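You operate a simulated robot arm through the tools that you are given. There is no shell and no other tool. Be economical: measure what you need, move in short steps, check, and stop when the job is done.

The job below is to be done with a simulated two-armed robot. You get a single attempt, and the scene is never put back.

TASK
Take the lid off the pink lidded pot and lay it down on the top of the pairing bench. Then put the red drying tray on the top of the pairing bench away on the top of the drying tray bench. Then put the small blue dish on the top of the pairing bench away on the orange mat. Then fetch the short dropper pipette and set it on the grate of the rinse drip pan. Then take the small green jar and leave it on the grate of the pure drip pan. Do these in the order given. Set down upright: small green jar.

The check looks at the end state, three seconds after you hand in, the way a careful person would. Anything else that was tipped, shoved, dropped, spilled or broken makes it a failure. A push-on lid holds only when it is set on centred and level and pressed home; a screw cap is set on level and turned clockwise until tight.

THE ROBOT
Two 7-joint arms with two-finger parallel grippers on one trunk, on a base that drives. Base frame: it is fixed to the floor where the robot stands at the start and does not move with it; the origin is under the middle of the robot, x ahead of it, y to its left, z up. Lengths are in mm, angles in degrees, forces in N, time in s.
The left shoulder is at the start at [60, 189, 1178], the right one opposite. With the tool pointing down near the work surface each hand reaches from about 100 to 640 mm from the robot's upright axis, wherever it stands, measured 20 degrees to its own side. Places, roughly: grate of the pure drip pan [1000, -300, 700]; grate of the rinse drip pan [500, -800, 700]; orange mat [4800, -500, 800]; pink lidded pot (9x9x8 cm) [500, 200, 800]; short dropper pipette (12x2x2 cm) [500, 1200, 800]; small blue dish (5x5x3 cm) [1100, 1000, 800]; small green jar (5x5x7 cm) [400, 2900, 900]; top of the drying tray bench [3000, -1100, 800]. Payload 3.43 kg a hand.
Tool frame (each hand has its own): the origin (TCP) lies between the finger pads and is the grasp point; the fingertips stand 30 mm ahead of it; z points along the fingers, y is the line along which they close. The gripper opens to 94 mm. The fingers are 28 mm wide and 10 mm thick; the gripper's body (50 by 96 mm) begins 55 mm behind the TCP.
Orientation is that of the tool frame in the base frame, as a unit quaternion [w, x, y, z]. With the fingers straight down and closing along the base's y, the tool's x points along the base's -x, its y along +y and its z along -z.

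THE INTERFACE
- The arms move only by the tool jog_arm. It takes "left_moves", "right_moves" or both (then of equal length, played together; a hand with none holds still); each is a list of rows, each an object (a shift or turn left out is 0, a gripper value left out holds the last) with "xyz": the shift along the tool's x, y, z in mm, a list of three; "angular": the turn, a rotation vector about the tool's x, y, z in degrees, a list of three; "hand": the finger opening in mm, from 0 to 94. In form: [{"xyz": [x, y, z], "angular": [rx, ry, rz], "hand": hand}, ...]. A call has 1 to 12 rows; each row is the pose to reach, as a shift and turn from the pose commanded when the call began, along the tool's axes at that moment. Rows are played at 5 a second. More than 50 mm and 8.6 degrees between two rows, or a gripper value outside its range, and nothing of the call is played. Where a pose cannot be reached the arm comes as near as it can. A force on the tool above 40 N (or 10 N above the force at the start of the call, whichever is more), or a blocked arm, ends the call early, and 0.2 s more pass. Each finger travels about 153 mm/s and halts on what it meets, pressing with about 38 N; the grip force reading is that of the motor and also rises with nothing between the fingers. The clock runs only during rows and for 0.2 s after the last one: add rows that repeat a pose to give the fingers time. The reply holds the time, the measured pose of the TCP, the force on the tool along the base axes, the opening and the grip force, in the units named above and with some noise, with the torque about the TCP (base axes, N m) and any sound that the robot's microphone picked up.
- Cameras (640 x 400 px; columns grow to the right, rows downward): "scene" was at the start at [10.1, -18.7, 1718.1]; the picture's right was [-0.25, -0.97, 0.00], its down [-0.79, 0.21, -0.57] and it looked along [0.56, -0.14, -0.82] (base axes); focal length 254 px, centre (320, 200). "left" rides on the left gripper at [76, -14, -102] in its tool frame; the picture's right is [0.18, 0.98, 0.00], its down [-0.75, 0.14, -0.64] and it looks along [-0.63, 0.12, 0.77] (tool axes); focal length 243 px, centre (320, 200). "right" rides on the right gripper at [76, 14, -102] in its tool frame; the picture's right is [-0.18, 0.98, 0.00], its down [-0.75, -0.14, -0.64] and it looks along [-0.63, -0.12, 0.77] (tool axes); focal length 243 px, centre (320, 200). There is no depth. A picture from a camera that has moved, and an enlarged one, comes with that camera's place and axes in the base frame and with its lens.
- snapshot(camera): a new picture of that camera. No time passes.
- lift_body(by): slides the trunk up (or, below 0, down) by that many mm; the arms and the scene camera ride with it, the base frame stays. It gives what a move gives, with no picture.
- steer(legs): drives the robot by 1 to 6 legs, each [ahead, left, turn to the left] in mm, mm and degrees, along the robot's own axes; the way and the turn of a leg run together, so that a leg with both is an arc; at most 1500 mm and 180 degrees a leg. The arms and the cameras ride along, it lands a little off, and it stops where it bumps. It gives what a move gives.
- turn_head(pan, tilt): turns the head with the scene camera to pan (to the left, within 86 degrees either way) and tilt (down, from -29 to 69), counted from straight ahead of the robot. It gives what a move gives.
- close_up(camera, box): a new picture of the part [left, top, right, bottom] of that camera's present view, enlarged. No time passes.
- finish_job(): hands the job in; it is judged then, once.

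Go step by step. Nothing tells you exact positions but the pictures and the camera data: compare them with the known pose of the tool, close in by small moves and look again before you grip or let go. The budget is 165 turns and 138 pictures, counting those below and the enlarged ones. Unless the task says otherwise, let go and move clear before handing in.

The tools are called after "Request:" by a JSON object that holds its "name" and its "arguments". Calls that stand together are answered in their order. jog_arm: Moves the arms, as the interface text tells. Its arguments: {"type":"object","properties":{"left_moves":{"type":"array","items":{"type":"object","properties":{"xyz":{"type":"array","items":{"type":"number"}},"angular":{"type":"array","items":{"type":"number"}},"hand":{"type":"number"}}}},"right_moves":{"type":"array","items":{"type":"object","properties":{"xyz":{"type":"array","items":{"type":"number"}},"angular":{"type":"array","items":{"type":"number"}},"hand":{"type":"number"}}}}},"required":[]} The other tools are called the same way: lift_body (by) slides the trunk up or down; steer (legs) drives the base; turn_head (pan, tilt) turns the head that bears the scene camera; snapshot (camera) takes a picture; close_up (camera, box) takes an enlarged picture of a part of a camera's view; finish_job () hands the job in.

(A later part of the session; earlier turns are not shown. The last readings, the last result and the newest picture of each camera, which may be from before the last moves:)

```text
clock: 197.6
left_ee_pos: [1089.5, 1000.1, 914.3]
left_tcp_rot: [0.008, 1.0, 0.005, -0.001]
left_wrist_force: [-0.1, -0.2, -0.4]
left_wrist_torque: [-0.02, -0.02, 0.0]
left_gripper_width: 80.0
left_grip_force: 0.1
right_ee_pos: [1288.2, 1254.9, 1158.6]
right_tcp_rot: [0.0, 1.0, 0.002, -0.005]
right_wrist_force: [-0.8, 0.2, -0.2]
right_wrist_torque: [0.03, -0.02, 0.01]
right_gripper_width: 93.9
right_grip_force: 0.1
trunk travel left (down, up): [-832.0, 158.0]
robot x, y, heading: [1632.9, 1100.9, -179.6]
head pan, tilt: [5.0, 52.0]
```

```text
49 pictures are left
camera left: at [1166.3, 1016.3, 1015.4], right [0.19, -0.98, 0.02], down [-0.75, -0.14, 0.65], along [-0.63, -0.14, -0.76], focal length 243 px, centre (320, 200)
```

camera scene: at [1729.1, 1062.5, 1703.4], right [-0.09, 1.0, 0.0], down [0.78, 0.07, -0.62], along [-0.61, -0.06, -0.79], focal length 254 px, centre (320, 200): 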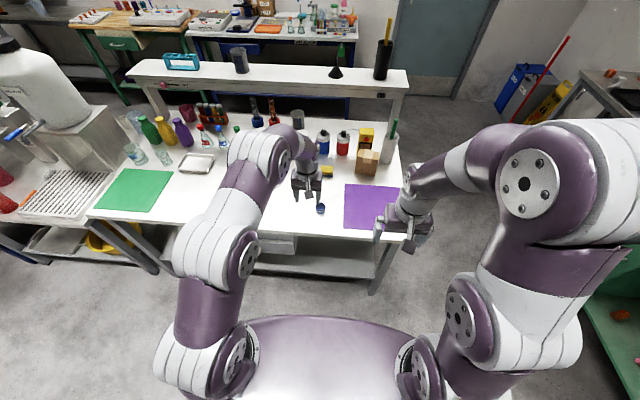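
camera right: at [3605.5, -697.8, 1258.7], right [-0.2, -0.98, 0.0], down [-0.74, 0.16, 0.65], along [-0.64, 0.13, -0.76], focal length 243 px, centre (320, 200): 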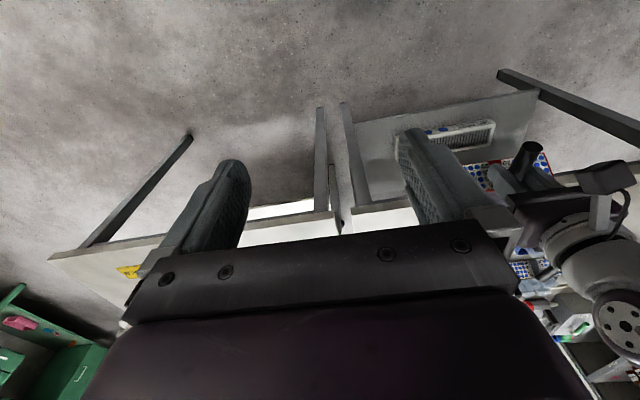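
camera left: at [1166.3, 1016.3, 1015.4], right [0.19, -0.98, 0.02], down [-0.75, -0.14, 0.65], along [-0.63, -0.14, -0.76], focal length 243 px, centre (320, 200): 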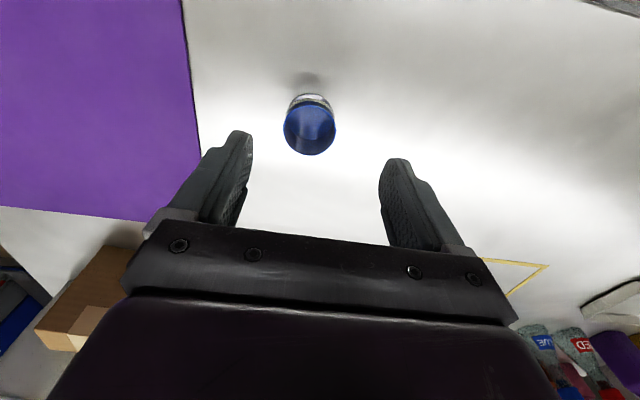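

Request:
{"name": "jog_arm", "arguments": {"left_moves": [{"xyz": [-4, -5, 25]}, {"xyz": [-4, -5, 50]}]}}

Request:
{"name": "snapshot", "arguments": {"camera": "left"}}

```text
clock: 198.2
left_ee_pos: [1086.3, 1003.7, 865.9]
left_tcp_rot: [0.009, 1.0, 0.004, -0.002]
left_wrist_force: [1.0, 0.2, -0.7]
left_wrist_torque: [0.0, 0.03, 0.02]
left_gripper_width: 80.1
left_grip_force: 0.1
right_ee_pos: [1289.7, 1254.3, 1158.2]
right_tcp_rot: [-0.001, 1.0, 0.002, -0.005]
right_wrist_force: [-1.1, -0.1, -0.3]
right_wrist_torque: [0.0, 0.01, 0.0]
right_gripper_width: 94.1
right_grip_force: 0.1
trunk travel left (down, up): [-832.0, 158.0]
robot x, y, heading: [1634.5, 1100.0, -179.7]
head pan, tilt: [5.0, 52.0]
```

```text
48 pictures are left
camera left: at [1162.7, 1020.5, 965.8], right [0.19, -0.98, 0.02], down [-0.75, -0.14, 0.65], along [-0.63, -0.14, -0.76], focal length 243 px, centre (320, 200)
```

left: 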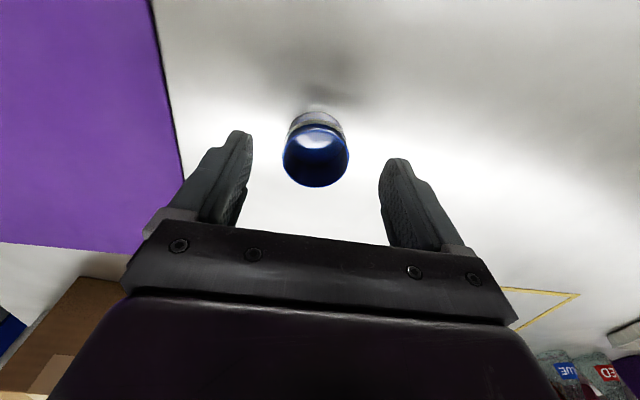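

Request:
{"name": "jog_arm", "arguments": {"left_moves": [{"xyz": [0, -1, 14]}, {"xyz": [0, -1, 28]}, {"xyz": [0, -1, 28], "hand": 60}, {"xyz": [0, -1, 28], "hand": 45}, {"xyz": [0, -1, 28], "hand": 30}, {"xyz": [0, -1, 28], "hand": 30}]}}

Request:
{"name": "jog_arm", "arguments": {"left_moves": [{"xyz": [0, 0, -40]}, {"xyz": [0, 0, -85]}, {"xyz": [0, 0, -130]}]}}

Request:
{"name": "snapshot", "arguments": {"camera": "left"}}

```text
clock: 199.6
left_ee_pos: [1086.6, 1004.8, 836.9]
left_tcp_rot: [0.009, 1.0, 0.005, -0.001]
left_wrist_force: [-0.2, 0.0, -0.1]
left_wrist_torque: [0.06, 0.0, 0.02]
left_gripper_width: 41.4
left_grip_force: 37.9
right_ee_pos: [1289.6, 1255.3, 1159.4]
right_tcp_rot: [0.001, 1.0, 0.001, -0.005]
right_wrist_force: [0.4, -0.6, 0.5]
right_wrist_torque: [-0.03, -0.03, -0.01]
right_gripper_width: 94.0
right_grip_force: 0.1
trunk travel left (down, up): [-832.0, 158.0]
robot x, y, heading: [1633.3, 1099.8, -180.0]
head pan, tilt: [5.0, 52.0]
```

```text
clock: 200.4
left_ee_pos: [1086.5, 1005.9, 968.1]
left_tcp_rot: [0.009, 1.0, 0.004, -0.001]
left_wrist_force: [0.1, 0.5, -0.5]
left_wrist_torque: [-0.01, -0.05, 0.0]
left_gripper_width: 41.1
left_grip_force: 38.1
right_ee_pos: [1290.6, 1254.4, 1159.1]
right_tcp_rot: [0.0, 1.0, 0.002, -0.006]
right_wrist_force: [0.4, 0.4, 0.5]
right_wrist_torque: [-0.01, 0.0, -0.05]
right_gripper_width: 94.1
right_grip_force: 0.1
trunk travel left (down, up): [-832.0, 158.0]
robot x, y, heading: [1628.7, 1095.4, -179.8]
head pan, tilt: [5.0, 52.0]
```

```text
47 pictures are left
camera left: at [1162.8, 1023.2, 1068.2], right [0.19, -0.98, 0.02], down [-0.75, -0.14, 0.65], along [-0.63, -0.14, -0.76], focal length 243 px, centre (320, 200)
```

left: 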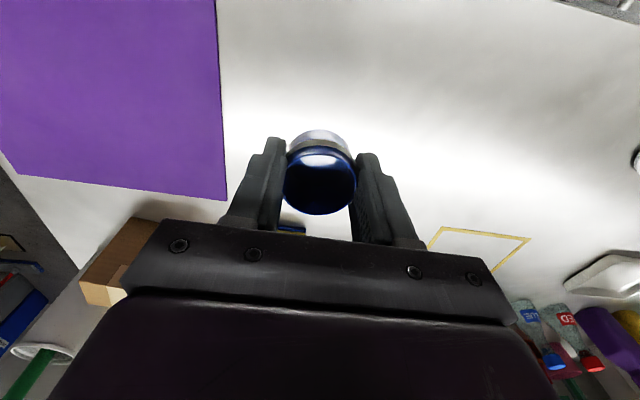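

Request:
{"name": "steer", "arguments": {"legs": [[-200, 0, 0], [0, 0, -180], [1500, 0, 0], [300, 0, 0], [0, -1500, 0]]}}

Request:
{"name": "turn_head", "arguments": {"pan": 0, "tilt": 42}}

Request:
{"name": "snapshot", "arguments": {"camera": "scene"}}

```text
clock: 225.1
left_ee_pos: [4176.4, -325.7, 966.9]
left_tcp_rot: [0.001, 0.003, 1.0, 0.009]
left_wrist_force: [-0.5, -0.1, -0.3]
left_wrist_torque: [-0.06, -0.01, 0.0]
left_gripper_width: 41.3
left_grip_force: 37.7
right_ee_pos: [3969.2, -573.8, 1159.4]
right_tcp_rot: [0.005, 0.005, 1.0, -0.001]
right_wrist_force: [0.4, -0.1, -0.6]
right_wrist_torque: [0.0, 0.01, -0.01]
right_gripper_width: 94.1
right_grip_force: 0.1
trunk travel left (down, up): [-832.0, 158.0]
robot x, y, heading: [3624.3, -413.5, -0.5]
head pan, tilt: [5.0, 52.0]
```

```text
clock: 225.9
left_ee_pos: [4174.3, -326.8, 968.2]
left_tcp_rot: [0.0, 0.002, 1.0, 0.009]
left_wrist_force: [-0.3, -0.4, -1.1]
left_wrist_torque: [-0.01, 0.02, -0.01]
left_gripper_width: 41.1
left_grip_force: 37.7
right_ee_pos: [3969.2, -572.5, 1157.3]
right_tcp_rot: [0.006, 0.005, 1.0, 0.0]
right_wrist_force: [0.3, 0.0, 0.5]
right_wrist_torque: [0.0, -0.01, 0.01]
right_gripper_width: 94.1
right_grip_force: 0.0
trunk travel left (down, up): [-832.0, 158.0]
robot x, y, heading: [3625.0, -414.0, -0.5]
head pan, tilt: [0.0, 42.0]
```

```text
46 pictures are left
camera scene: at [3650.0, -413.3, 1717.2], right [-0.01, -1.0, 0.0], down [-0.67, 0.01, -0.74], along [0.74, -0.01, -0.67], focal length 254 px, centre (320, 200)
```

scene: 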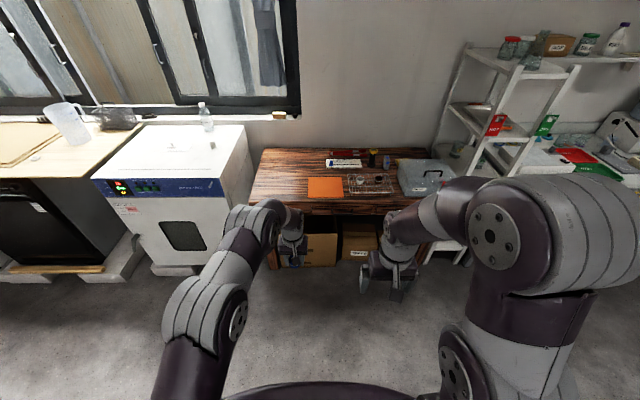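

Request:
{"name": "steer", "arguments": {"legs": [[0, -125, 0.5], [540, 0, 0]]}}

Request:
{"name": "snapshot", "arguments": {"camera": "left"}}

Request:
{"name": "close_up", "arguments": {"camera": "scene", "box": [200, 140, 440, 290]}}

```text
clock: 229.8
left_ee_pos: [4711.7, -447.4, 967.9]
left_tcp_rot: [0.0, -0.003, 1.0, 0.008]
left_wrist_force: [0.6, 0.2, -0.9]
left_wrist_torque: [-0.02, -0.01, 0.02]
left_gripper_width: 41.3
left_grip_force: 37.7
right_ee_pos: [4506.7, -695.7, 1159.5]
right_tcp_rot: [0.006, -0.001, 1.0, 0.0]
right_wrist_force: [-0.4, 0.1, -1.2]
right_wrist_torque: [0.01, -0.03, -0.04]
right_gripper_width: 94.1
right_grip_force: 0.0
trunk travel left (down, up): [-832.0, 158.0]
robot x, y, heading: [4164.6, -538.6, 0.0]
head pan, tilt: [0.0, 42.0]
```

```text
45 pictures are left
camera left: at [4634.9, -464.8, 1067.8], right [-0.19, 0.98, 0.02], down [0.75, 0.13, 0.65], along [0.63, 0.14, -0.76], focal length 243 px, centre (320, 200)
```

left: 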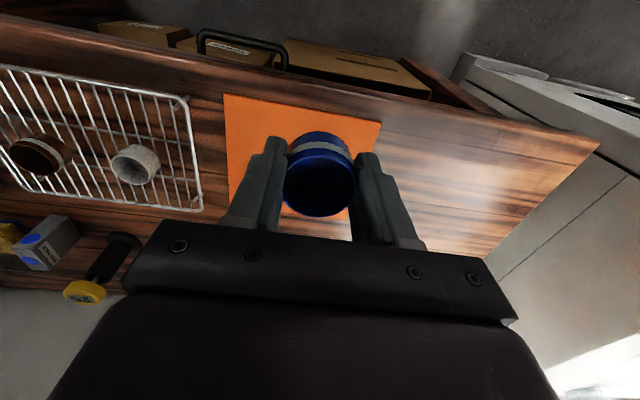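

```text
2.67 times, centred on (320, 215) of scene
camera zoom: at [4186.4, -539.3, 1717.3], right [0.0, -1.0, 0.0], down [-0.67, 0.0, -0.74], along [0.74, 0.0, -0.67], focal length 677 px, centre (320, 160)
```

zoom: 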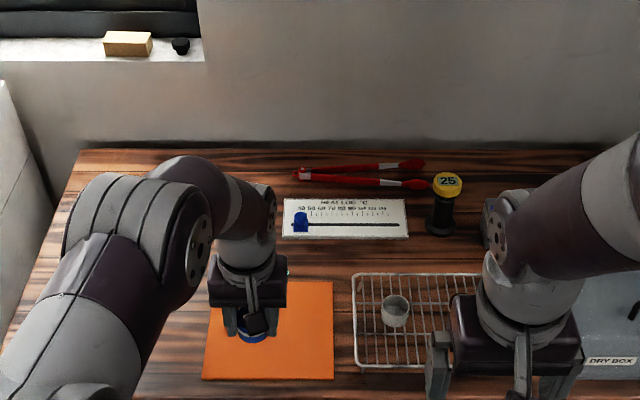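

Request:
{"name": "steer", "arguments": {"legs": [[45, -10, 0]]}}

Request:
{"name": "jog_arm", "arguments": {"left_moves": [{"xyz": [-20, 0, 40]}, {"xyz": [-40, 0, 80]}, {"xyz": [-40, 0, 105]}]}}

Request:
{"name": "snapshot", "arguments": {"camera": "left"}}

```text
clock: 230.8
left_ee_pos: [4753.6, -457.5, 969.4]
left_tcp_rot: [0.003, -0.003, 1.0, 0.008]
left_wrist_force: [-1.1, -0.3, -0.7]
left_wrist_torque: [-0.03, -0.03, 0.04]
left_gripper_width: 41.4
left_grip_force: 37.8
right_ee_pos: [4547.3, -705.1, 1159.9]
right_tcp_rot: [0.008, 0.0, 1.0, -0.001]
right_wrist_force: [-1.4, -0.4, -0.1]
right_wrist_torque: [-0.01, -0.05, 0.0]
right_gripper_width: 94.1
right_grip_force: 0.1
trunk travel left (down, up): [-832.0, 158.0]
robot x, y, heading: [4206.3, -548.4, 0.3]
head pan, tilt: [0.0, 42.0]
```

```text
clock: 231.6
left_ee_pos: [4798.1, -456.6, 859.9]
left_tcp_rot: [0.0, -0.003, 1.0, 0.01]
left_wrist_force: [0.5, -0.3, -0.5]
left_wrist_torque: [-0.01, -0.01, 0.01]
left_gripper_width: 41.2
left_grip_force: 37.9
right_ee_pos: [4552.6, -706.2, 1158.7]
right_tcp_rot: [0.006, 0.0, 1.0, -0.001]
right_wrist_force: [-0.2, -0.1, -0.2]
right_wrist_torque: [0.01, 0.03, 0.03]
right_gripper_width: 94.2
right_grip_force: 0.1
trunk travel left (down, up): [-832.0, 158.0]
robot x, y, heading: [4208.5, -545.7, 0.0]
head pan, tilt: [0.0, 42.0]
```

```text
43 pictures are left
camera left: at [4721.8, -473.2, 961.3], right [-0.19, 0.98, 0.02], down [0.75, 0.13, 0.65], along [0.63, 0.14, -0.76], focal length 243 px, centre (320, 200)
```

left: 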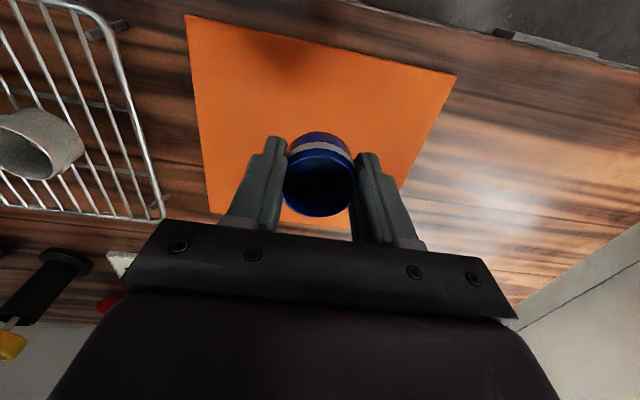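

Request:
{"name": "jog_arm", "arguments": {"left_moves": [{"xyz": [0, 0, 8]}, {"xyz": [0, 0, 14]}, {"xyz": [0, 0, 17]}]}}

Request:
{"name": "jog_arm", "arguments": {"left_moves": [{"xyz": [0, 0, 3]}, {"xyz": [0, 0, 5]}]}}

```text
clock: 232.3
left_ee_pos: [4796.4, -455.4, 845.1]
left_tcp_rot: [0.001, -0.002, 1.0, 0.009]
left_wrist_force: [0.0, 0.6, -0.6]
left_wrist_torque: [0.0, 0.0, -0.01]
left_gripper_width: 41.0
left_grip_force: 38.2
right_ee_pos: [4551.3, -705.1, 1158.9]
right_tcp_rot: [0.006, 0.0, 1.0, -0.001]
right_wrist_force: [-0.1, 0.0, 0.4]
right_wrist_torque: [0.01, -0.04, 0.0]
right_gripper_width: 94.2
right_grip_force: 0.1
trunk travel left (down, up): [-832.0, 158.0]
robot x, y, heading: [4208.8, -549.5, 0.2]
head pan, tilt: [0.0, 42.0]
```

```text
clock: 232.9
left_ee_pos: [4795.6, -455.3, 839.6]
left_tcp_rot: [0.001, -0.003, 1.0, 0.008]
left_wrist_force: [0.5, -0.1, -0.9]
left_wrist_torque: [-0.03, 0.0, 0.0]
left_gripper_width: 41.2
left_grip_force: 37.8
right_ee_pos: [4552.0, -705.8, 1158.8]
right_tcp_rot: [0.006, 0.0, 1.0, 0.0]
right_wrist_force: [0.3, 0.5, -0.4]
right_wrist_torque: [0.0, 0.01, -0.02]
right_gripper_width: 94.1
right_grip_force: 0.1
trunk travel left (down, up): [-832.0, 158.0]
robot x, y, heading: [4211.8, -552.1, 0.3]
head pan, tilt: [0.0, 42.0]
```

Request:
{"name": "jog_arm", "arguments": {"left_moves": [{"xyz": [0, 0, 3]}, {"xyz": [0, 0, 5]}]}}

Request:
{"name": "jog_arm", "arguments": {"left_moves": [{"xyz": [0, 0, 3]}, {"xyz": [0, 0, 5]}]}}

```text
clock: 233.6
left_ee_pos: [4796.4, -455.8, 834.0]
left_tcp_rot: [0.001, -0.002, 1.0, 0.009]
left_wrist_force: [0.2, -0.4, -0.3]
left_wrist_torque: [-0.04, 0.02, -0.01]
left_gripper_width: 41.0
left_grip_force: 38.0
right_ee_pos: [4551.9, -706.4, 1159.4]
right_tcp_rot: [0.005, 0.001, 1.0, -0.001]
right_wrist_force: [0.0, 0.1, 0.5]
right_wrist_torque: [0.02, 0.02, 0.01]
right_gripper_width: 94.0
right_grip_force: 0.0
trunk travel left (down, up): [-832.0, 158.0]
robot x, y, heading: [4207.1, -549.6, -0.1]
head pan, tilt: [0.0, 42.0]
```

```text
clock: 234.2
left_ee_pos: [4798.2, -455.2, 830.2]
left_tcp_rot: [0.0, -0.003, 1.0, 0.009]
left_wrist_force: [-0.7, 0.2, 0.1]
left_wrist_torque: [-0.01, 0.02, 0.02]
left_gripper_width: 41.1
left_grip_force: 37.8
right_ee_pos: [4551.1, -705.1, 1158.9]
right_tcp_rot: [0.005, -0.001, 1.0, -0.001]
right_wrist_force: [0.0, 0.4, 0.0]
right_wrist_torque: [-0.01, -0.03, 0.0]
right_gripper_width: 94.1
right_grip_force: 0.1
trunk travel left (down, up): [-832.0, 158.0]
robot x, y, heading: [4208.1, -547.4, 0.1]
head pan, tilt: [0.0, 42.0]
```

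Two-view triangulation puts this table at about z≈753, so I keep lowering.

Request:
{"name": "jog_arm", "arguments": {"left_moves": [{"xyz": [0, 0, 12]}, {"xyz": [0, 0, 24]}, {"xyz": [0, 0, 29]}]}}

Request:
{"name": "jog_arm", "arguments": {"left_moves": [{"xyz": [0, 0, 3]}, {"xyz": [0, 0, 5]}]}}

Request:
{"name": "snapshot", "arguments": {"camera": "left"}}

```text
clock: 234.9
left_ee_pos: [4795.9, -456.0, 802.5]
left_tcp_rot: [0.002, -0.003, 1.0, 0.008]
left_wrist_force: [0.2, -0.4, 0.2]
left_wrist_torque: [0.01, -0.03, 0.01]
left_gripper_width: 41.2
left_grip_force: 38.1
right_ee_pos: [4551.9, -705.0, 1159.3]
right_tcp_rot: [0.005, 0.0, 1.0, -0.002]
right_wrist_force: [0.2, -0.6, 0.8]
right_wrist_torque: [0.0, -0.01, -0.01]
right_gripper_width: 93.9
right_grip_force: 0.1
trunk travel left (down, up): [-832.0, 158.0]
robot x, y, heading: [4207.0, -547.1, 0.4]
head pan, tilt: [0.0, 42.0]
```

```text
clock: 235.6
left_ee_pos: [4793.8, -455.2, 798.7]
left_tcp_rot: [0.001, -0.002, 1.0, 0.01]
left_wrist_force: [0.4, 0.4, 0.6]
left_wrist_torque: [0.0, 0.0, 0.02]
left_gripper_width: 41.1
left_grip_force: 37.7
left hand out of reach, approached as far as the arm can: row 2
right_ee_pos: [4552.4, -706.0, 1160.3]
right_tcp_rot: [0.005, 0.0, 1.0, -0.001]
right_wrist_force: [0.1, 0.0, -0.5]
right_wrist_torque: [-0.01, -0.04, -0.01]
right_gripper_width: 94.1
right_grip_force: 0.0
trunk travel left (down, up): [-832.0, 158.0]
robot x, y, heading: [4206.6, -548.7, 0.0]
head pan, tilt: [0.0, 42.0]
```

```text
42 pictures are left
camera left: at [4718.5, -471.4, 899.7], right [-0.19, 0.98, 0.02], down [0.75, 0.13, 0.65], along [0.63, 0.14, -0.76], focal length 243 px, centre (320, 200)
```

left: 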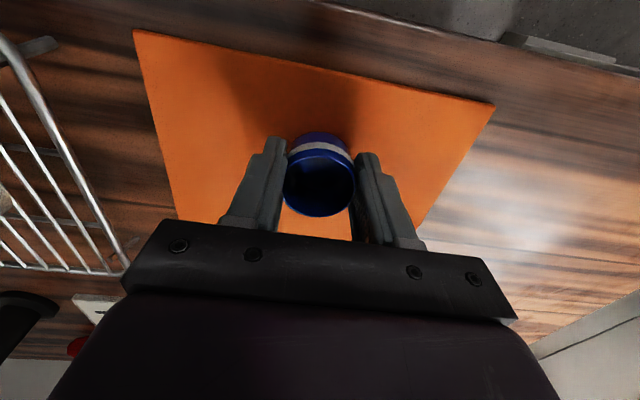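

Request:
{"name": "lift_body", "arguments": {"by": -4}}

Request:
{"name": "lift_body", "arguments": {"by": -3}}

Request:
{"name": "lift_body", "arguments": {"by": -3}}

```text
clock: 236.1
left_ee_pos: [4794.2, -455.6, 795.0]
left_tcp_rot: [0.001, -0.003, 1.0, 0.008]
left_wrist_force: [0.0, -0.1, -0.5]
left_wrist_torque: [0.03, -0.01, 0.0]
left_gripper_width: 41.3
left_grip_force: 38.2
right_ee_pos: [4551.6, -705.8, 1154.4]
right_tcp_rot: [0.005, 0.0, 1.0, -0.001]
right_wrist_force: [-0.7, -0.9, 0.2]
right_wrist_torque: [0.01, 0.0, -0.01]
right_gripper_width: 94.2
right_grip_force: 0.0
trunk travel left (down, up): [-828.0, 162.0]
robot x, y, heading: [4209.9, -549.1, 0.2]
head pan, tilt: [0.0, 42.0]
```

```text
clock: 236.6
left_ee_pos: [4794.5, -455.1, 791.3]
left_tcp_rot: [0.0, -0.002, 1.0, 0.009]
left_wrist_force: [0.1, -0.4, -0.2]
left_wrist_torque: [0.01, -0.03, 0.01]
left_gripper_width: 41.0
left_grip_force: 38.0
right_ee_pos: [4551.7, -705.7, 1152.1]
right_tcp_rot: [0.005, 0.0, 1.0, 0.0]
right_wrist_force: [0.1, 0.0, -0.2]
right_wrist_torque: [-0.01, -0.02, 0.02]
right_gripper_width: 94.3
right_grip_force: 0.1
trunk travel left (down, up): [-825.0, 165.0]
robot x, y, heading: [4210.0, -549.9, 0.3]
head pan, tilt: [0.0, 42.0]
```

```text
clock: 237.1
left_ee_pos: [4795.3, -454.5, 788.6]
left_tcp_rot: [0.001, -0.003, 1.0, 0.009]
left_wrist_force: [0.9, -0.2, -1.2]
left_wrist_torque: [-0.01, -0.01, -0.02]
left_gripper_width: 41.5
left_grip_force: 38.1
right_ee_pos: [4550.4, -707.4, 1148.6]
right_tcp_rot: [0.005, 0.0, 1.0, -0.001]
right_wrist_force: [0.5, 0.1, 0.6]
right_wrist_torque: [0.03, 0.0, 0.01]
right_gripper_width: 94.0
right_grip_force: 0.1
trunk travel left (down, up): [-822.0, 168.0]
robot x, y, heading: [4210.9, -549.1, 0.4]
head pan, tilt: [0.0, 42.0]
```

Request:
{"name": "lift_body", "arguments": {"by": -3}}

Request:
{"name": "lift_body", "arguments": {"by": -3}}

Request:
{"name": "close_up", "arguments": {"camera": "left", "box": [220, 90, 420, 230]}}

```text
clock: 237.6
left_ee_pos: [4795.7, -455.0, 787.6]
left_tcp_rot: [0.003, -0.002, 1.0, 0.009]
left_wrist_force: [-3.1, 0.4, 12.1]
left_wrist_torque: [-0.17, 0.02, -0.06]
left_gripper_width: 41.0
left_grip_force: 38.0
right_ee_pos: [4550.4, -705.5, 1148.1]
right_tcp_rot: [0.006, 0.0, 1.0, 0.0]
right_wrist_force: [-0.5, 0.2, -0.6]
right_wrist_torque: [-0.02, -0.02, 0.01]
right_gripper_width: 94.0
right_grip_force: 0.1
trunk travel left (down, up): [-819.0, 171.0]
robot x, y, heading: [4209.6, -545.6, -0.1]
head pan, tilt: [0.0, 42.0]
```

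```text
clock: 238.2
left_ee_pos: [4795.1, -454.9, 788.8]
left_tcp_rot: [0.005, -0.003, 1.0, 0.008]
left_wrist_force: [-1.0, 3.6, 29.5]
left_wrist_torque: [-0.3, -0.14, -0.02]
left_gripper_width: 41.6
left_grip_force: 38.1
right_ee_pos: [4547.3, -705.7, 1144.1]
right_tcp_rot: [0.007, 0.0, 1.0, -0.001]
right_wrist_force: [0.1, 0.3, -0.7]
right_wrist_torque: [-0.01, 0.0, 0.02]
right_gripper_width: 94.2
right_grip_force: 0.0
trunk travel left (down, up): [-816.0, 174.0]
robot x, y, heading: [4208.5, -548.9, 0.1]
head pan, tilt: [0.0, 42.0]
```

```text
2.86 times, centred on (320, 160) of left
camera zoom: at [4717.6, -471.5, 887.1], right [-0.19, 0.98, 0.02], down [0.75, 0.13, 0.65], along [0.64, 0.14, -0.76], focal length 693 px, centre (320, 314)
```

zoom: 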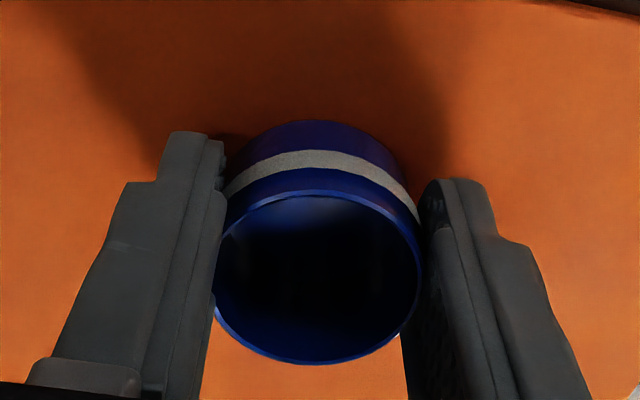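

In contact with the mat. Ease up 4 mm, release and rise.

Request:
{"name": "lift_body", "arguments": {"by": 4.5}}

Request:
{"name": "jog_arm", "arguments": {"left_moves": [{"xyz": [0, 0, 0], "hand": 50}, {"xyz": [0, 0, 0], "hand": 65}, {"xyz": [0, 0, 0], "hand": 75}, {"xyz": [0, 0, -40]}, {"xyz": [0, 0, -85]}, {"xyz": [0, 0, -130]}]}}

Request:
{"name": "snapshot", "arguments": {"camera": "left"}}

```text
clock: 238.7
left_ee_pos: [4794.4, -455.3, 787.3]
left_tcp_rot: [0.001, -0.003, 1.0, 0.009]
left_wrist_force: [7.6, 0.7, 9.5]
left_wrist_torque: [-0.15, -0.37, 0.11]
left_gripper_width: 41.1
left_grip_force: 38.7
right_ee_pos: [4549.9, -705.6, 1147.4]
right_tcp_rot: [0.006, 0.0, 1.0, 0.0]
right_wrist_force: [0.0, 0.0, -0.6]
right_wrist_torque: [-0.01, 0.01, 0.01]
right_gripper_width: 94.1
right_grip_force: 0.0
trunk travel left (down, up): [-820.0, 170.0]
robot x, y, heading: [4204.3, -546.6, 0.3]
head pan, tilt: [0.0, 42.0]
```

```text
clock: 240.1
left_ee_pos: [4793.6, -456.7, 917.1]
left_tcp_rot: [0.001, -0.002, 1.0, 0.01]
left_wrist_force: [0.2, 0.3, -0.8]
left_wrist_torque: [-0.03, -0.03, 0.01]
left_gripper_width: 75.2
left_grip_force: 0.0
right_ee_pos: [4551.6, -705.8, 1146.5]
right_tcp_rot: [0.006, 0.0, 1.0, 0.001]
right_wrist_force: [0.6, 0.5, 1.1]
right_wrist_torque: [0.03, -0.02, -0.03]
right_gripper_width: 94.0
right_grip_force: 0.1
trunk travel left (down, up): [-820.0, 170.0]
robot x, y, heading: [4211.3, -547.0, 0.2]
head pan, tilt: [0.0, 42.0]
```

```text
40 pictures are left
camera left: at [4717.6, -474.0, 1018.4], right [-0.19, 0.98, 0.02], down [0.75, 0.13, 0.65], along [0.63, 0.14, -0.76], focal length 243 px, centre (320, 200)
```

left: 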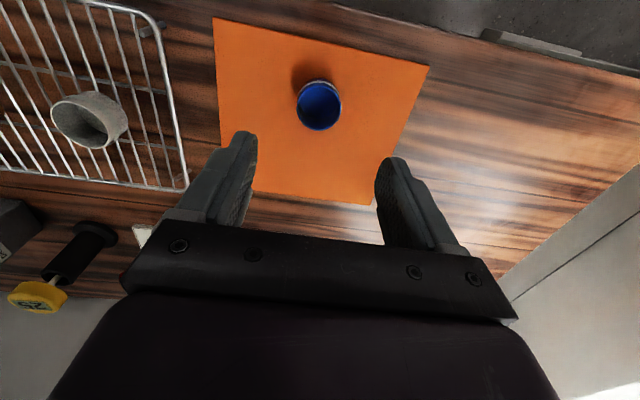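

Dish placed. Now I drive back around to the near-left corner of the pairing bench for the pipette.

Request:
{"name": "steer", "arguments": {"legs": [[-560, 0, 0], [0, 1500, 0], [0, 950, 0], [-1500, 0, 0], [-1500, 0, 0], [-580, 0, 0]]}}

Request:
{"name": "turn_head", "arguments": {"pan": -50, "tilt": 40}}

Request:
{"name": "snapshot", "arguments": {"camera": "scene"}}

```text
clock: 271.9
left_ee_pos: [637.4, 2009.8, 917.0]
left_tcp_rot: [0.001, 0.0, 1.0, 0.009]
left_wrist_force: [-0.2, 0.3, 0.5]
left_wrist_torque: [0.0, 0.0, -0.02]
left_gripper_width: 75.1
left_grip_force: 0.0
right_ee_pos: [393.6, 1762.5, 1149.0]
right_tcp_rot: [0.005, 0.003, 1.0, -0.001]
right_wrist_force: [0.3, -0.8, -0.5]
right_wrist_torque: [0.01, -0.02, -0.01]
right_gripper_width: 94.1
right_grip_force: 0.1
trunk travel left (down, up): [-820.0, 170.0]
robot x, y, heading: [50.4, 1921.1, 0.1]
head pan, tilt: [0.0, 42.0]
```

```text
clock: 273.1
left_ee_pos: [637.9, 2010.2, 917.6]
left_tcp_rot: [0.001, 0.0, 1.0, 0.009]
left_wrist_force: [0.9, -0.7, 0.3]
left_wrist_torque: [-0.03, -0.01, 0.04]
left_gripper_width: 75.3
left_grip_force: 0.1
right_ee_pos: [393.0, 1762.6, 1146.9]
right_tcp_rot: [0.005, 0.003, 1.0, -0.001]
right_wrist_force: [-0.6, 0.3, 0.1]
right_wrist_torque: [0.02, -0.01, 0.01]
right_gripper_width: 94.0
right_grip_force: 0.0
trunk travel left (down, up): [-820.0, 170.0]
robot x, y, heading: [51.7, 1921.8, -0.6]
head pan, tilt: [-50.0, 40.0]
```

```text
39 pictures are left
camera scene: at [45.0, 1856.9, 1708.7], right [-0.77, -0.64, 0.0], down [-0.41, 0.49, -0.77], along [0.49, -0.59, -0.64], focal length 254 px, centre (320, 200)
```

scene: 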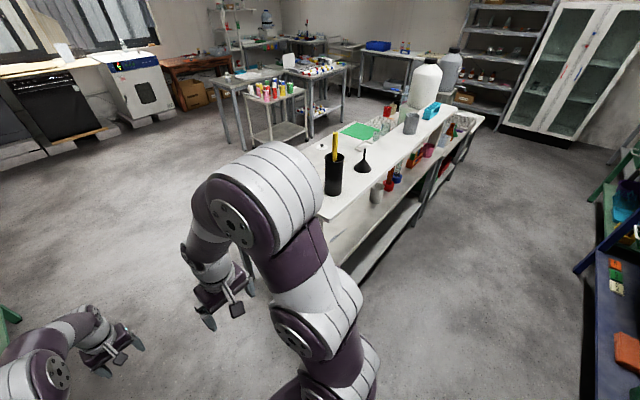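

Request:
{"name": "steer", "arguments": {"legs": [[0, 0, -55]]}}

Request:
{"name": "turn_head", "arguments": {"pan": 0, "tilt": 45}}

Request:
{"name": "snapshot", "arguments": {"camera": "scene"}}

```text
clock: 275.9
left_ee_pos: [459.7, 1492.5, 916.3]
left_tcp_rot: [0.005, 0.462, 0.887, 0.007]
left_wrist_force: [-1.1, 0.0, 0.1]
left_wrist_torque: [0.01, -0.01, -0.02]
left_gripper_width: 75.2
left_grip_force: 0.0
right_ee_pos: [116.0, 1550.1, 1146.5]
right_tcp_rot: [0.005, 0.464, 0.886, -0.003]
right_wrist_force: [0.7, 0.8, 0.9]
right_wrist_torque: [-0.03, 0.02, 0.0]
right_gripper_width: 94.1
right_grip_force: 0.0
trunk travel left (down, up): [-820.0, 170.0]
robot x, y, heading: [50.9, 1921.5, -55.3]
head pan, tilt: [-50.0, 40.0]
```

```text
clock: 277.1
left_ee_pos: [459.8, 1491.3, 918.5]
left_tcp_rot: [0.005, 0.463, 0.887, 0.007]
left_wrist_force: [0.1, -0.4, -0.3]
left_wrist_torque: [0.01, -0.01, 0.03]
left_gripper_width: 75.0
left_grip_force: 0.0
right_ee_pos: [117.5, 1550.8, 1147.1]
right_tcp_rot: [0.005, 0.464, 0.886, -0.003]
right_wrist_force: [0.7, -0.4, 0.5]
right_wrist_torque: [0.04, 0.01, 0.04]
right_gripper_width: 94.3
right_grip_force: 0.1
trunk travel left (down, up): [-820.0, 170.0]
robot x, y, heading: [52.1, 1924.2, -55.4]
head pan, tilt: [0.0, 45.0]
```

```text
38 pictures are left
camera scene: at [62.8, 1904.2, 1701.5], right [-0.82, -0.57, 0.0], down [-0.4, 0.58, -0.71], along [0.4, -0.58, -0.71], focal length 254 px, centre (320, 200)
```

scene: 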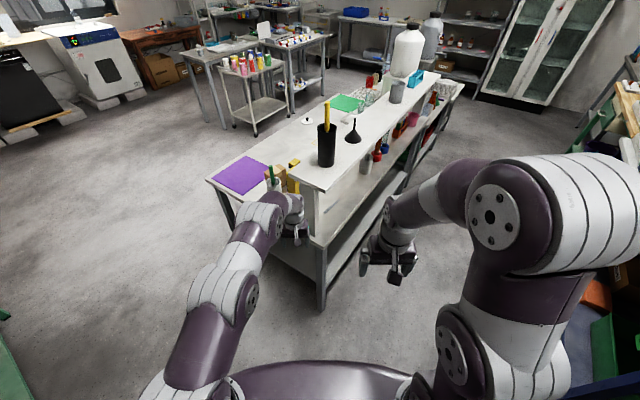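

Request:
{"name": "steer", "arguments": {"legs": [[0, -176, 0.4], [130, 0, 0]]}}

Request:
{"name": "jog_arm", "arguments": {"left_moves": [{"xyz": [0, 0, 0], "angular": [0, -8, 0]}, {"xyz": [0, 0, 0], "angular": [0, -16, 0]}, {"xyz": [0, 0, 0], "angular": [0, -24, 0]}, {"xyz": [0, 0, 0], "angular": [0, -32, 0]}, {"xyz": [0, 0, 0], "angular": [0, -40, 0]}, {"xyz": [0, 0, 0], "angular": [0, -46, 0]}]}}

Request:
{"name": "snapshot", "arguments": {"camera": "left"}}

```text
clock: 279.6
left_ee_pos: [377.3, 1294.7, 912.3]
left_tcp_rot: [-0.001, 0.466, 0.885, 0.013]
left_wrist_force: [0.0, 0.2, 1.3]
left_wrist_torque: [-0.02, -0.01, -0.01]
left_gripper_width: 74.8
left_grip_force: 0.0
right_ee_pos: [40.8, 1349.3, 1148.2]
right_tcp_rot: [0.006, 0.463, 0.886, -0.004]
right_wrist_force: [0.9, 0.3, 0.3]
right_wrist_torque: [-0.01, 0.0, 0.0]
right_gripper_width: 94.1
right_grip_force: 0.1
trunk travel left (down, up): [-820.0, 170.0]
robot x, y, heading: [-25.7, 1719.7, -55.2]
head pan, tilt: [0.0, 45.0]
stopped in leg 2: the robot was blocked; the commanded pose is now the measured one
```

```text
clock: 280.9
left_ee_pos: [384.0, 1288.5, 907.5]
left_tcp_rot: [0.337, 0.432, 0.82, -0.163]
left_wrist_force: [0.3, 0.1, 0.1]
left_wrist_torque: [0.0, 0.02, 0.02]
left_gripper_width: 75.0
left_grip_force: 0.0
left hand out of reach, approached as far as the arm can: row 6
right_ee_pos: [45.5, 1347.9, 1148.1]
right_tcp_rot: [0.005, 0.462, 0.887, -0.003]
right_wrist_force: [0.3, -0.2, -0.8]
right_wrist_torque: [-0.01, 0.02, 0.02]
right_gripper_width: 94.0
right_grip_force: 0.0
trunk travel left (down, up): [-820.0, 170.0]
robot x, y, heading: [-21.6, 1717.0, -54.8]
head pan, tilt: [0.0, 45.0]
```

```text
37 pictures are left
camera left: at [300.4, 1384.1, 926.7], right [0.73, 0.67, -0.11], down [0.15, -0.01, 0.99], along [0.66, -0.74, -0.11], focal length 243 px, centre (320, 200)
```

left: 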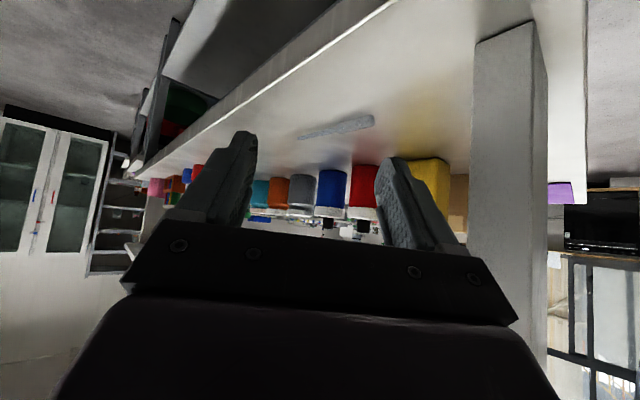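

Request:
{"name": "snapshot", "arguments": {"camera": "scene"}}

Request:
{"name": "close_up", "arguments": {"camera": "left", "box": [260, 90, 420, 190]}}

```text
36 pictures are left
camera scene: at [-9.6, 1701.4, 1701.5], right [-0.82, -0.57, 0.0], down [-0.4, 0.58, -0.71], along [0.4, -0.58, -0.71], focal length 254 px, centre (320, 200)
```

scene: 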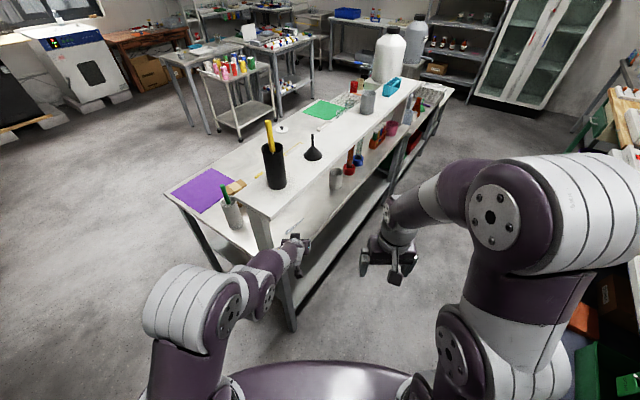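

```text
4.00 times, centred on (340, 140) of left
camera zoom: at [300.4, 1384.1, 926.7], right [0.73, 0.67, -0.11], down [0.15, -0.01, 0.99], along [0.66, -0.74, -0.11], focal length 970 px, centre (240, 440)
```

zoom: 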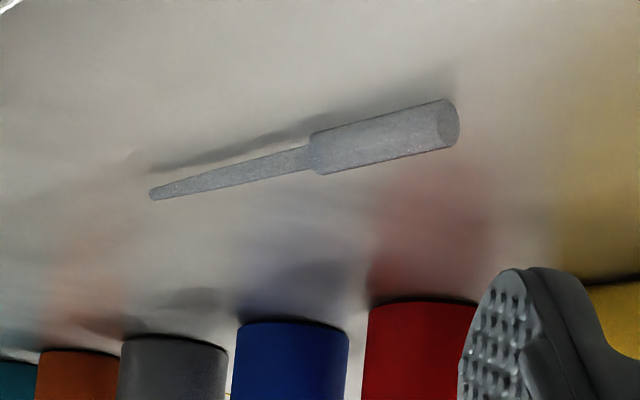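

Pipette: bulb near (497,1210), stem toward −y; the shelf leg blocks this side. I'll come from the front-right at heading ~42° and use the right hand.

Request:
{"name": "steer", "arguments": {"legs": [[-150, 0, 0], [0, 0, 97], [-632, -697, 0]]}}

Request:
{"name": "turn_head", "arguments": {"pan": 0, "tilt": 45}}

Request:
{"name": "snapshot", "arguments": {"camera": "scene"}}

```text
clock: 290.9
left_ee_pos: [249.0, 1351.7, 908.0]
left_tcp_rot: [0.348, -0.317, 0.871, 0.139]
left_wrist_force: [-0.4, -0.8, -0.7]
left_wrist_torque: [0.01, 0.02, 0.02]
left_gripper_width: 74.8
left_grip_force: 0.2
right_ee_pos: [223.8, 1009.0, 1149.0]
right_tcp_rot: [0.005, -0.345, 0.938, 0.001]
right_wrist_force: [0.3, -0.1, 0.5]
right_wrist_torque: [0.02, 0.05, -0.01]
right_gripper_width: 94.0
right_grip_force: 0.0
trunk travel left (down, up): [-820.0, 170.0]
robot x, y, heading: [-138.1, 904.5, 40.4]
head pan, tilt: [0.0, 45.0]
```

```text
clock: 291.5
left_ee_pos: [247.9, 1351.6, 907.7]
left_tcp_rot: [0.347, -0.317, 0.872, 0.139]
left_wrist_force: [0.2, -0.4, -0.4]
left_wrist_torque: [-0.02, -0.02, -0.02]
left_gripper_width: 75.1
left_grip_force: 0.2
right_ee_pos: [222.9, 1008.1, 1146.9]
right_tcp_rot: [0.005, -0.346, 0.938, 0.001]
right_wrist_force: [0.7, 0.0, 0.1]
right_wrist_torque: [0.0, -0.01, -0.02]
right_gripper_width: 94.0
right_grip_force: 0.1
trunk travel left (down, up): [-820.0, 170.0]
robot x, y, heading: [-141.3, 904.4, 40.3]
head pan, tilt: [0.0, 45.0]
```

```text
34 pictures are left
camera scene: at [-123.7, 918.0, 1701.4], right [0.65, -0.76, 0.0], down [-0.54, -0.46, -0.71], along [0.54, 0.46, -0.71], focal length 254 px, centre (320, 200)
```

scene: 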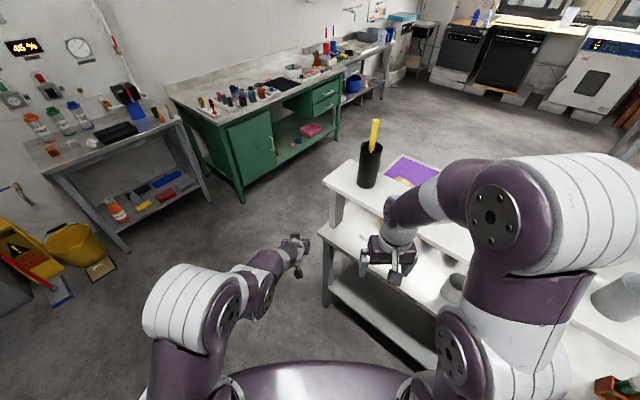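

Request:
{"name": "jog_arm", "arguments": {"right_moves": [{"xyz": [-15, -3, 40], "angular": [0, -5, 0], "hand": 60}, {"xyz": [-35, -6, 80], "angular": [0, -12, 0]}, {"xyz": [-60, -10, 120], "angular": [0, -19, 0]}, {"xyz": [-85, -14, 155], "angular": [0, -26, 0]}, {"xyz": [-110, -18, 190], "angular": [0, -33, 0]}, {"xyz": [-135, -21, 220], "angular": [0, -40, 0]}, {"xyz": [-160, -24, 247], "angular": [0, -47, 0]}, {"xyz": [-160, -24, 247], "angular": [0, -50, 0]}]}}

Request:
{"name": "snapshot", "arguments": {"camera": "right"}}

```text
clock: 293.3
left_ee_pos: [247.4, 1351.3, 908.8]
left_tcp_rot: [0.348, -0.317, 0.871, 0.14]
left_wrist_force: [0.0, -0.8, 0.2]
left_wrist_torque: [-0.02, -0.03, 0.0]
left_gripper_width: 74.8
left_grip_force: 0.0
right_ee_pos: [339.1, 1126.0, 904.4]
right_tcp_rot: [0.406, -0.311, 0.849, 0.136]
right_wrist_force: [-0.6, 0.2, 0.4]
right_wrist_torque: [-0.03, -0.01, -0.04]
right_gripper_width: 59.9
right_grip_force: 0.1
right hand out of reach, approached as far as the arm can: row 5, 6, 7, 8
trunk travel left (down, up): [-820.0, 170.0]
robot x, y, heading: [-139.3, 904.4, 40.6]
head pan, tilt: [0.0, 45.0]
```

```text
33 pictures are left
camera right: at [231.7, 1056.0, 909.1], right [-0.54, 0.83, 0.12], down [0.06, -0.1, 0.99], along [0.84, 0.54, 0.0], focal length 243 px, centre (320, 200)
```

right: 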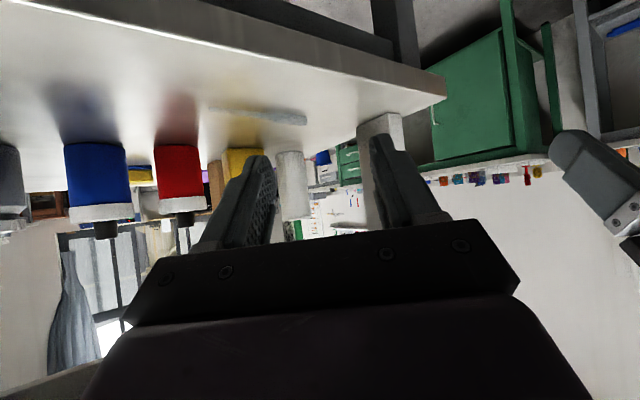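

Request:
{"name": "steer", "arguments": {"legs": [[0, -44, 0], [90, 0, 0]]}}

Request:
{"name": "lift_body", "arguments": {"by": -50}}

Request:
{"name": "snapshot", "arguments": {"camera": "right"}}

```text
clock: 294.9
left_ee_pos: [346.4, 1375.9, 907.2]
left_tcp_rot: [0.348, -0.316, 0.871, 0.14]
left_wrist_force: [-0.9, 0.2, -0.1]
left_wrist_torque: [0.03, 0.03, 0.0]
left_gripper_width: 74.9
left_grip_force: 0.0
right_ee_pos: [440.1, 1151.5, 903.9]
right_tcp_rot: [0.403, -0.31, 0.851, 0.135]
right_wrist_force: [0.2, -0.4, 0.2]
right_wrist_torque: [0.01, 0.0, 0.04]
right_gripper_width: 60.0
right_grip_force: 0.1
trunk travel left (down, up): [-820.0, 170.0]
robot x, y, heading: [-42.5, 933.6, 40.3]
head pan, tilt: [0.0, 45.0]
```

```text
clock: 295.8
left_ee_pos: [345.6, 1377.1, 857.6]
left_tcp_rot: [0.349, -0.316, 0.871, 0.139]
left_wrist_force: [0.2, 0.2, 0.1]
left_wrist_torque: [0.0, 0.03, 0.04]
left_gripper_width: 75.1
left_grip_force: 0.1
right_ee_pos: [437.0, 1152.1, 852.9]
right_tcp_rot: [0.404, -0.311, 0.85, 0.135]
right_wrist_force: [-0.4, 0.4, -0.5]
right_wrist_torque: [0.0, 0.04, -0.02]
right_gripper_width: 60.1
right_grip_force: 0.1
trunk travel left (down, up): [-770.0, 220.0]
robot x, y, heading: [-42.2, 928.0, 40.6]
head pan, tilt: [0.0, 45.0]
```

```text
32 pictures are left
camera right: at [329.9, 1080.9, 858.7], right [-0.54, 0.83, 0.12], down [0.06, -0.1, 0.99], along [0.84, 0.54, 0.0], focal length 243 px, centre (320, 200)
```

right: 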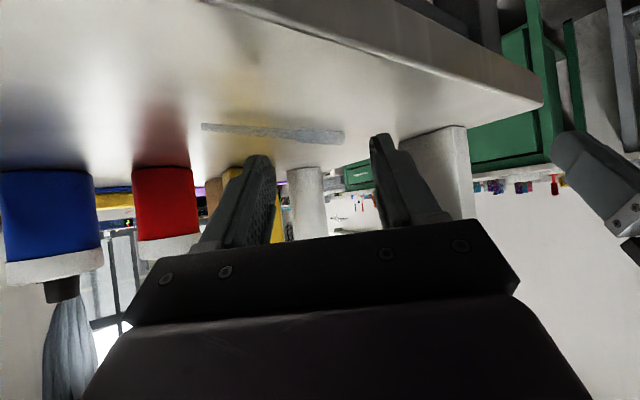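

Request:
{"name": "steer", "arguments": {"legs": [[55, -2, 0]]}}

Request:
{"name": "snapshot", "arguments": {"camera": "right"}}

```text
clock: 296.8
left_ee_pos: [389.1, 1411.4, 856.8]
left_tcp_rot: [0.348, -0.317, 0.871, 0.139]
left_wrist_force: [0.2, 0.5, 0.2]
left_wrist_torque: [-0.01, 0.0, 0.0]
left_gripper_width: 75.1
left_grip_force: 0.2
right_ee_pos: [481.6, 1185.8, 853.8]
right_tcp_rot: [0.403, -0.311, 0.85, 0.135]
right_wrist_force: [-0.2, 0.3, 0.6]
right_wrist_torque: [0.02, -0.01, -0.02]
right_gripper_width: 60.2
right_grip_force: 0.1
trunk travel left (down, up): [-770.0, 220.0]
robot x, y, heading: [-1.2, 965.6, 40.3]
head pan, tilt: [0.0, 45.0]
```

```text
31 pictures are left
camera right: at [373.3, 1115.1, 858.3], right [-0.54, 0.83, 0.12], down [0.07, -0.1, 0.99], along [0.84, 0.54, 0.0], focal length 243 px, centre (320, 200)
```

right: 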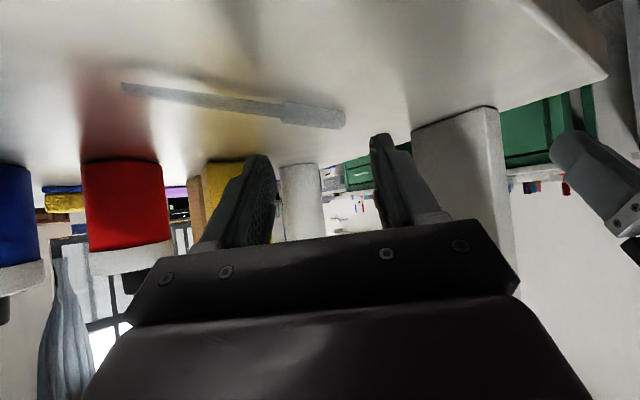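

Request:
{"name": "lift_body", "arguments": {"by": -14}}

Request:
{"name": "lift_body", "arguments": {"by": -5}}

Request:
{"name": "jog_arm", "arguments": {"right_moves": [{"hand": 45}, {"hand": 30}, {"hand": 15}, {"hand": 5}, {"hand": 5}]}}

Request:
{"name": "close_up", "arguments": {"camera": "right", "box": [160, 60, 440, 230]}}

```text
clock: 297.4
left_ee_pos: [387.9, 1410.9, 842.2]
left_tcp_rot: [0.348, -0.317, 0.872, 0.139]
left_wrist_force: [-0.1, -0.3, -0.3]
left_wrist_torque: [0.01, -0.01, 0.02]
left_gripper_width: 74.9
left_grip_force: 0.1
right_ee_pos: [481.5, 1186.6, 838.7]
right_tcp_rot: [0.403, -0.311, 0.85, 0.135]
right_wrist_force: [0.3, 0.3, 0.8]
right_wrist_torque: [0.0, -0.02, 0.02]
right_gripper_width: 60.1
right_grip_force: 0.0
trunk travel left (down, up): [-756.0, 234.0]
robot x, y, heading: [-0.2, 962.8, 40.4]
head pan, tilt: [0.0, 45.0]
```

```text
clock: 297.9
left_ee_pos: [387.9, 1411.3, 839.0]
left_tcp_rot: [0.348, -0.316, 0.872, 0.139]
left_wrist_force: [0.2, 0.1, -0.5]
left_wrist_torque: [0.01, 0.0, -0.03]
left_gripper_width: 75.4
left_grip_force: 0.1
right_ee_pos: [481.5, 1185.0, 835.5]
right_tcp_rot: [0.403, -0.311, 0.85, 0.135]
right_wrist_force: [0.4, -0.9, 0.6]
right_wrist_torque: [-0.02, 0.01, -0.04]
right_gripper_width: 59.9
right_grip_force: 0.0
trunk travel left (down, up): [-751.0, 239.0]
robot x, y, heading: [4.3, 961.4, 40.4]
head pan, tilt: [0.0, 45.0]
```

```text
clock: 299.1
left_ee_pos: [388.2, 1411.1, 838.7]
left_tcp_rot: [0.349, -0.316, 0.871, 0.14]
left_wrist_force: [-0.8, 0.9, -1.0]
left_wrist_torque: [-0.01, -0.04, -0.03]
left_gripper_width: 74.9
left_grip_force: 0.1
right_ee_pos: [481.7, 1185.9, 836.0]
right_tcp_rot: [0.404, -0.311, 0.85, 0.135]
right_wrist_force: [-0.8, -0.4, 2.2]
right_wrist_torque: [0.01, 0.01, -0.02]
right_gripper_width: 5.8
right_grip_force: 0.9
trunk travel left (down, up): [-751.0, 239.0]
robot x, y, heading: [-0.7, 963.8, 40.6]
head pan, tilt: [0.0, 45.0]
```

```text
2.29 times, centred on (300, 145) of right
camera zoom: at [373.2, 1115.1, 839.9], right [-0.54, 0.83, 0.12], down [0.06, -0.1, 0.99], along [0.84, 0.54, 0.0], focal length 555 px, centre (366, 326)
```

zoom: 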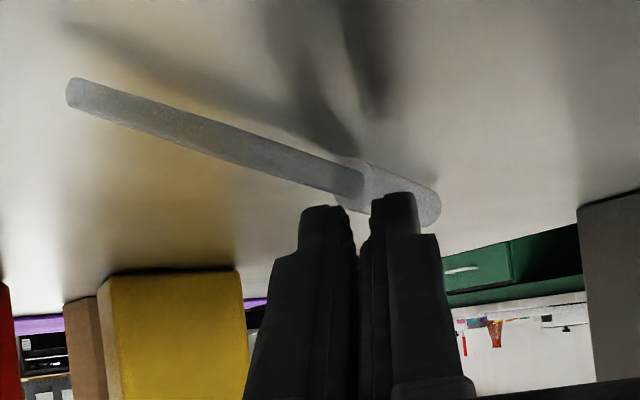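

The fingers closed just above the bulb. I open and go lower in small steps.

Request:
{"name": "lift_body", "arguments": {"by": 6}}

Request:
{"name": "jog_arm", "arguments": {"right_moves": [{"hand": 25}, {"hand": 45}, {"hand": 55}, {"hand": 55}]}}

Request:
{"name": "lift_body", "arguments": {"by": -14}}

Request:
{"name": "close_up", "arguments": {"camera": "right", "box": [160, 60, 440, 230]}}

```text
clock: 299.7
left_ee_pos: [388.4, 1410.6, 843.5]
left_tcp_rot: [0.347, -0.317, 0.871, 0.139]
left_wrist_force: [0.0, 0.5, -0.1]
left_wrist_torque: [0.03, -0.02, 0.03]
left_gripper_width: 75.3
left_grip_force: 0.0
right_ee_pos: [481.1, 1184.8, 841.1]
right_tcp_rot: [0.404, -0.311, 0.85, 0.135]
right_wrist_force: [-0.7, -0.3, 0.2]
right_wrist_torque: [-0.01, -0.03, -0.02]
right_gripper_width: 4.8
right_grip_force: 0.0
trunk travel left (down, up): [-757.0, 233.0]
robot x, y, heading: [-2.1, 965.1, 40.3]
head pan, tilt: [0.0, 45.0]
```

```text
clock: 300.7
left_ee_pos: [389.4, 1410.8, 844.2]
left_tcp_rot: [0.348, -0.317, 0.871, 0.14]
left_wrist_force: [-0.3, 0.5, -0.4]
left_wrist_torque: [-0.04, -0.01, 0.01]
left_gripper_width: 75.0
left_grip_force: 0.1
right_ee_pos: [481.2, 1185.3, 841.0]
right_tcp_rot: [0.404, -0.31, 0.85, 0.135]
right_wrist_force: [-0.7, -0.2, 0.1]
right_wrist_torque: [0.01, -0.02, -0.02]
right_gripper_width: 55.3
right_grip_force: 0.0
trunk travel left (down, up): [-757.0, 233.0]
robot x, y, heading: [5.4, 964.8, 40.4]
head pan, tilt: [0.0, 45.0]
```

```text
clock: 301.3
left_ee_pos: [387.2, 1409.4, 831.8]
left_tcp_rot: [0.35, -0.316, 0.871, 0.139]
left_wrist_force: [-0.4, 1.1, 0.3]
left_wrist_torque: [-0.02, -0.02, 0.01]
left_gripper_width: 75.0
left_grip_force: 0.0
right_ee_pos: [480.3, 1186.0, 830.3]
right_tcp_rot: [0.407, -0.31, 0.848, 0.136]
right_wrist_force: [-4.9, -5.2, 21.9]
right_wrist_torque: [0.58, 0.32, 0.22]
right_gripper_width: 54.2
right_grip_force: 0.0
trunk travel left (down, up): [-743.0, 247.0]
robot x, y, heading: [0.6, 962.1, 40.3]
head pan, tilt: [0.0, 45.0]
```

```text
2.29 times, centred on (300, 145) of right
camera zoom: at [372.6, 1115.1, 833.9], right [-0.54, 0.83, 0.12], down [0.06, -0.11, 0.99], along [0.84, 0.54, 0.01], focal length 555 px, centre (366, 326)
```

zoom: 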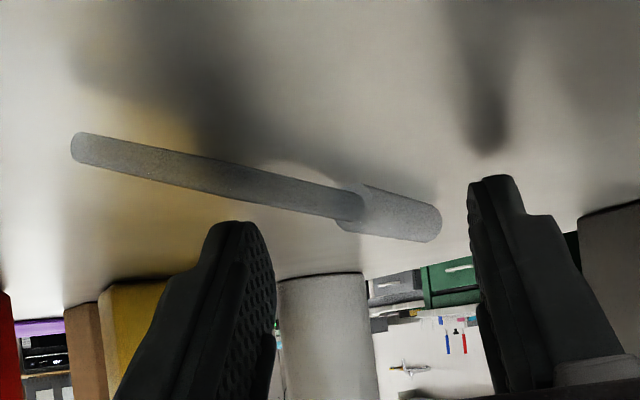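

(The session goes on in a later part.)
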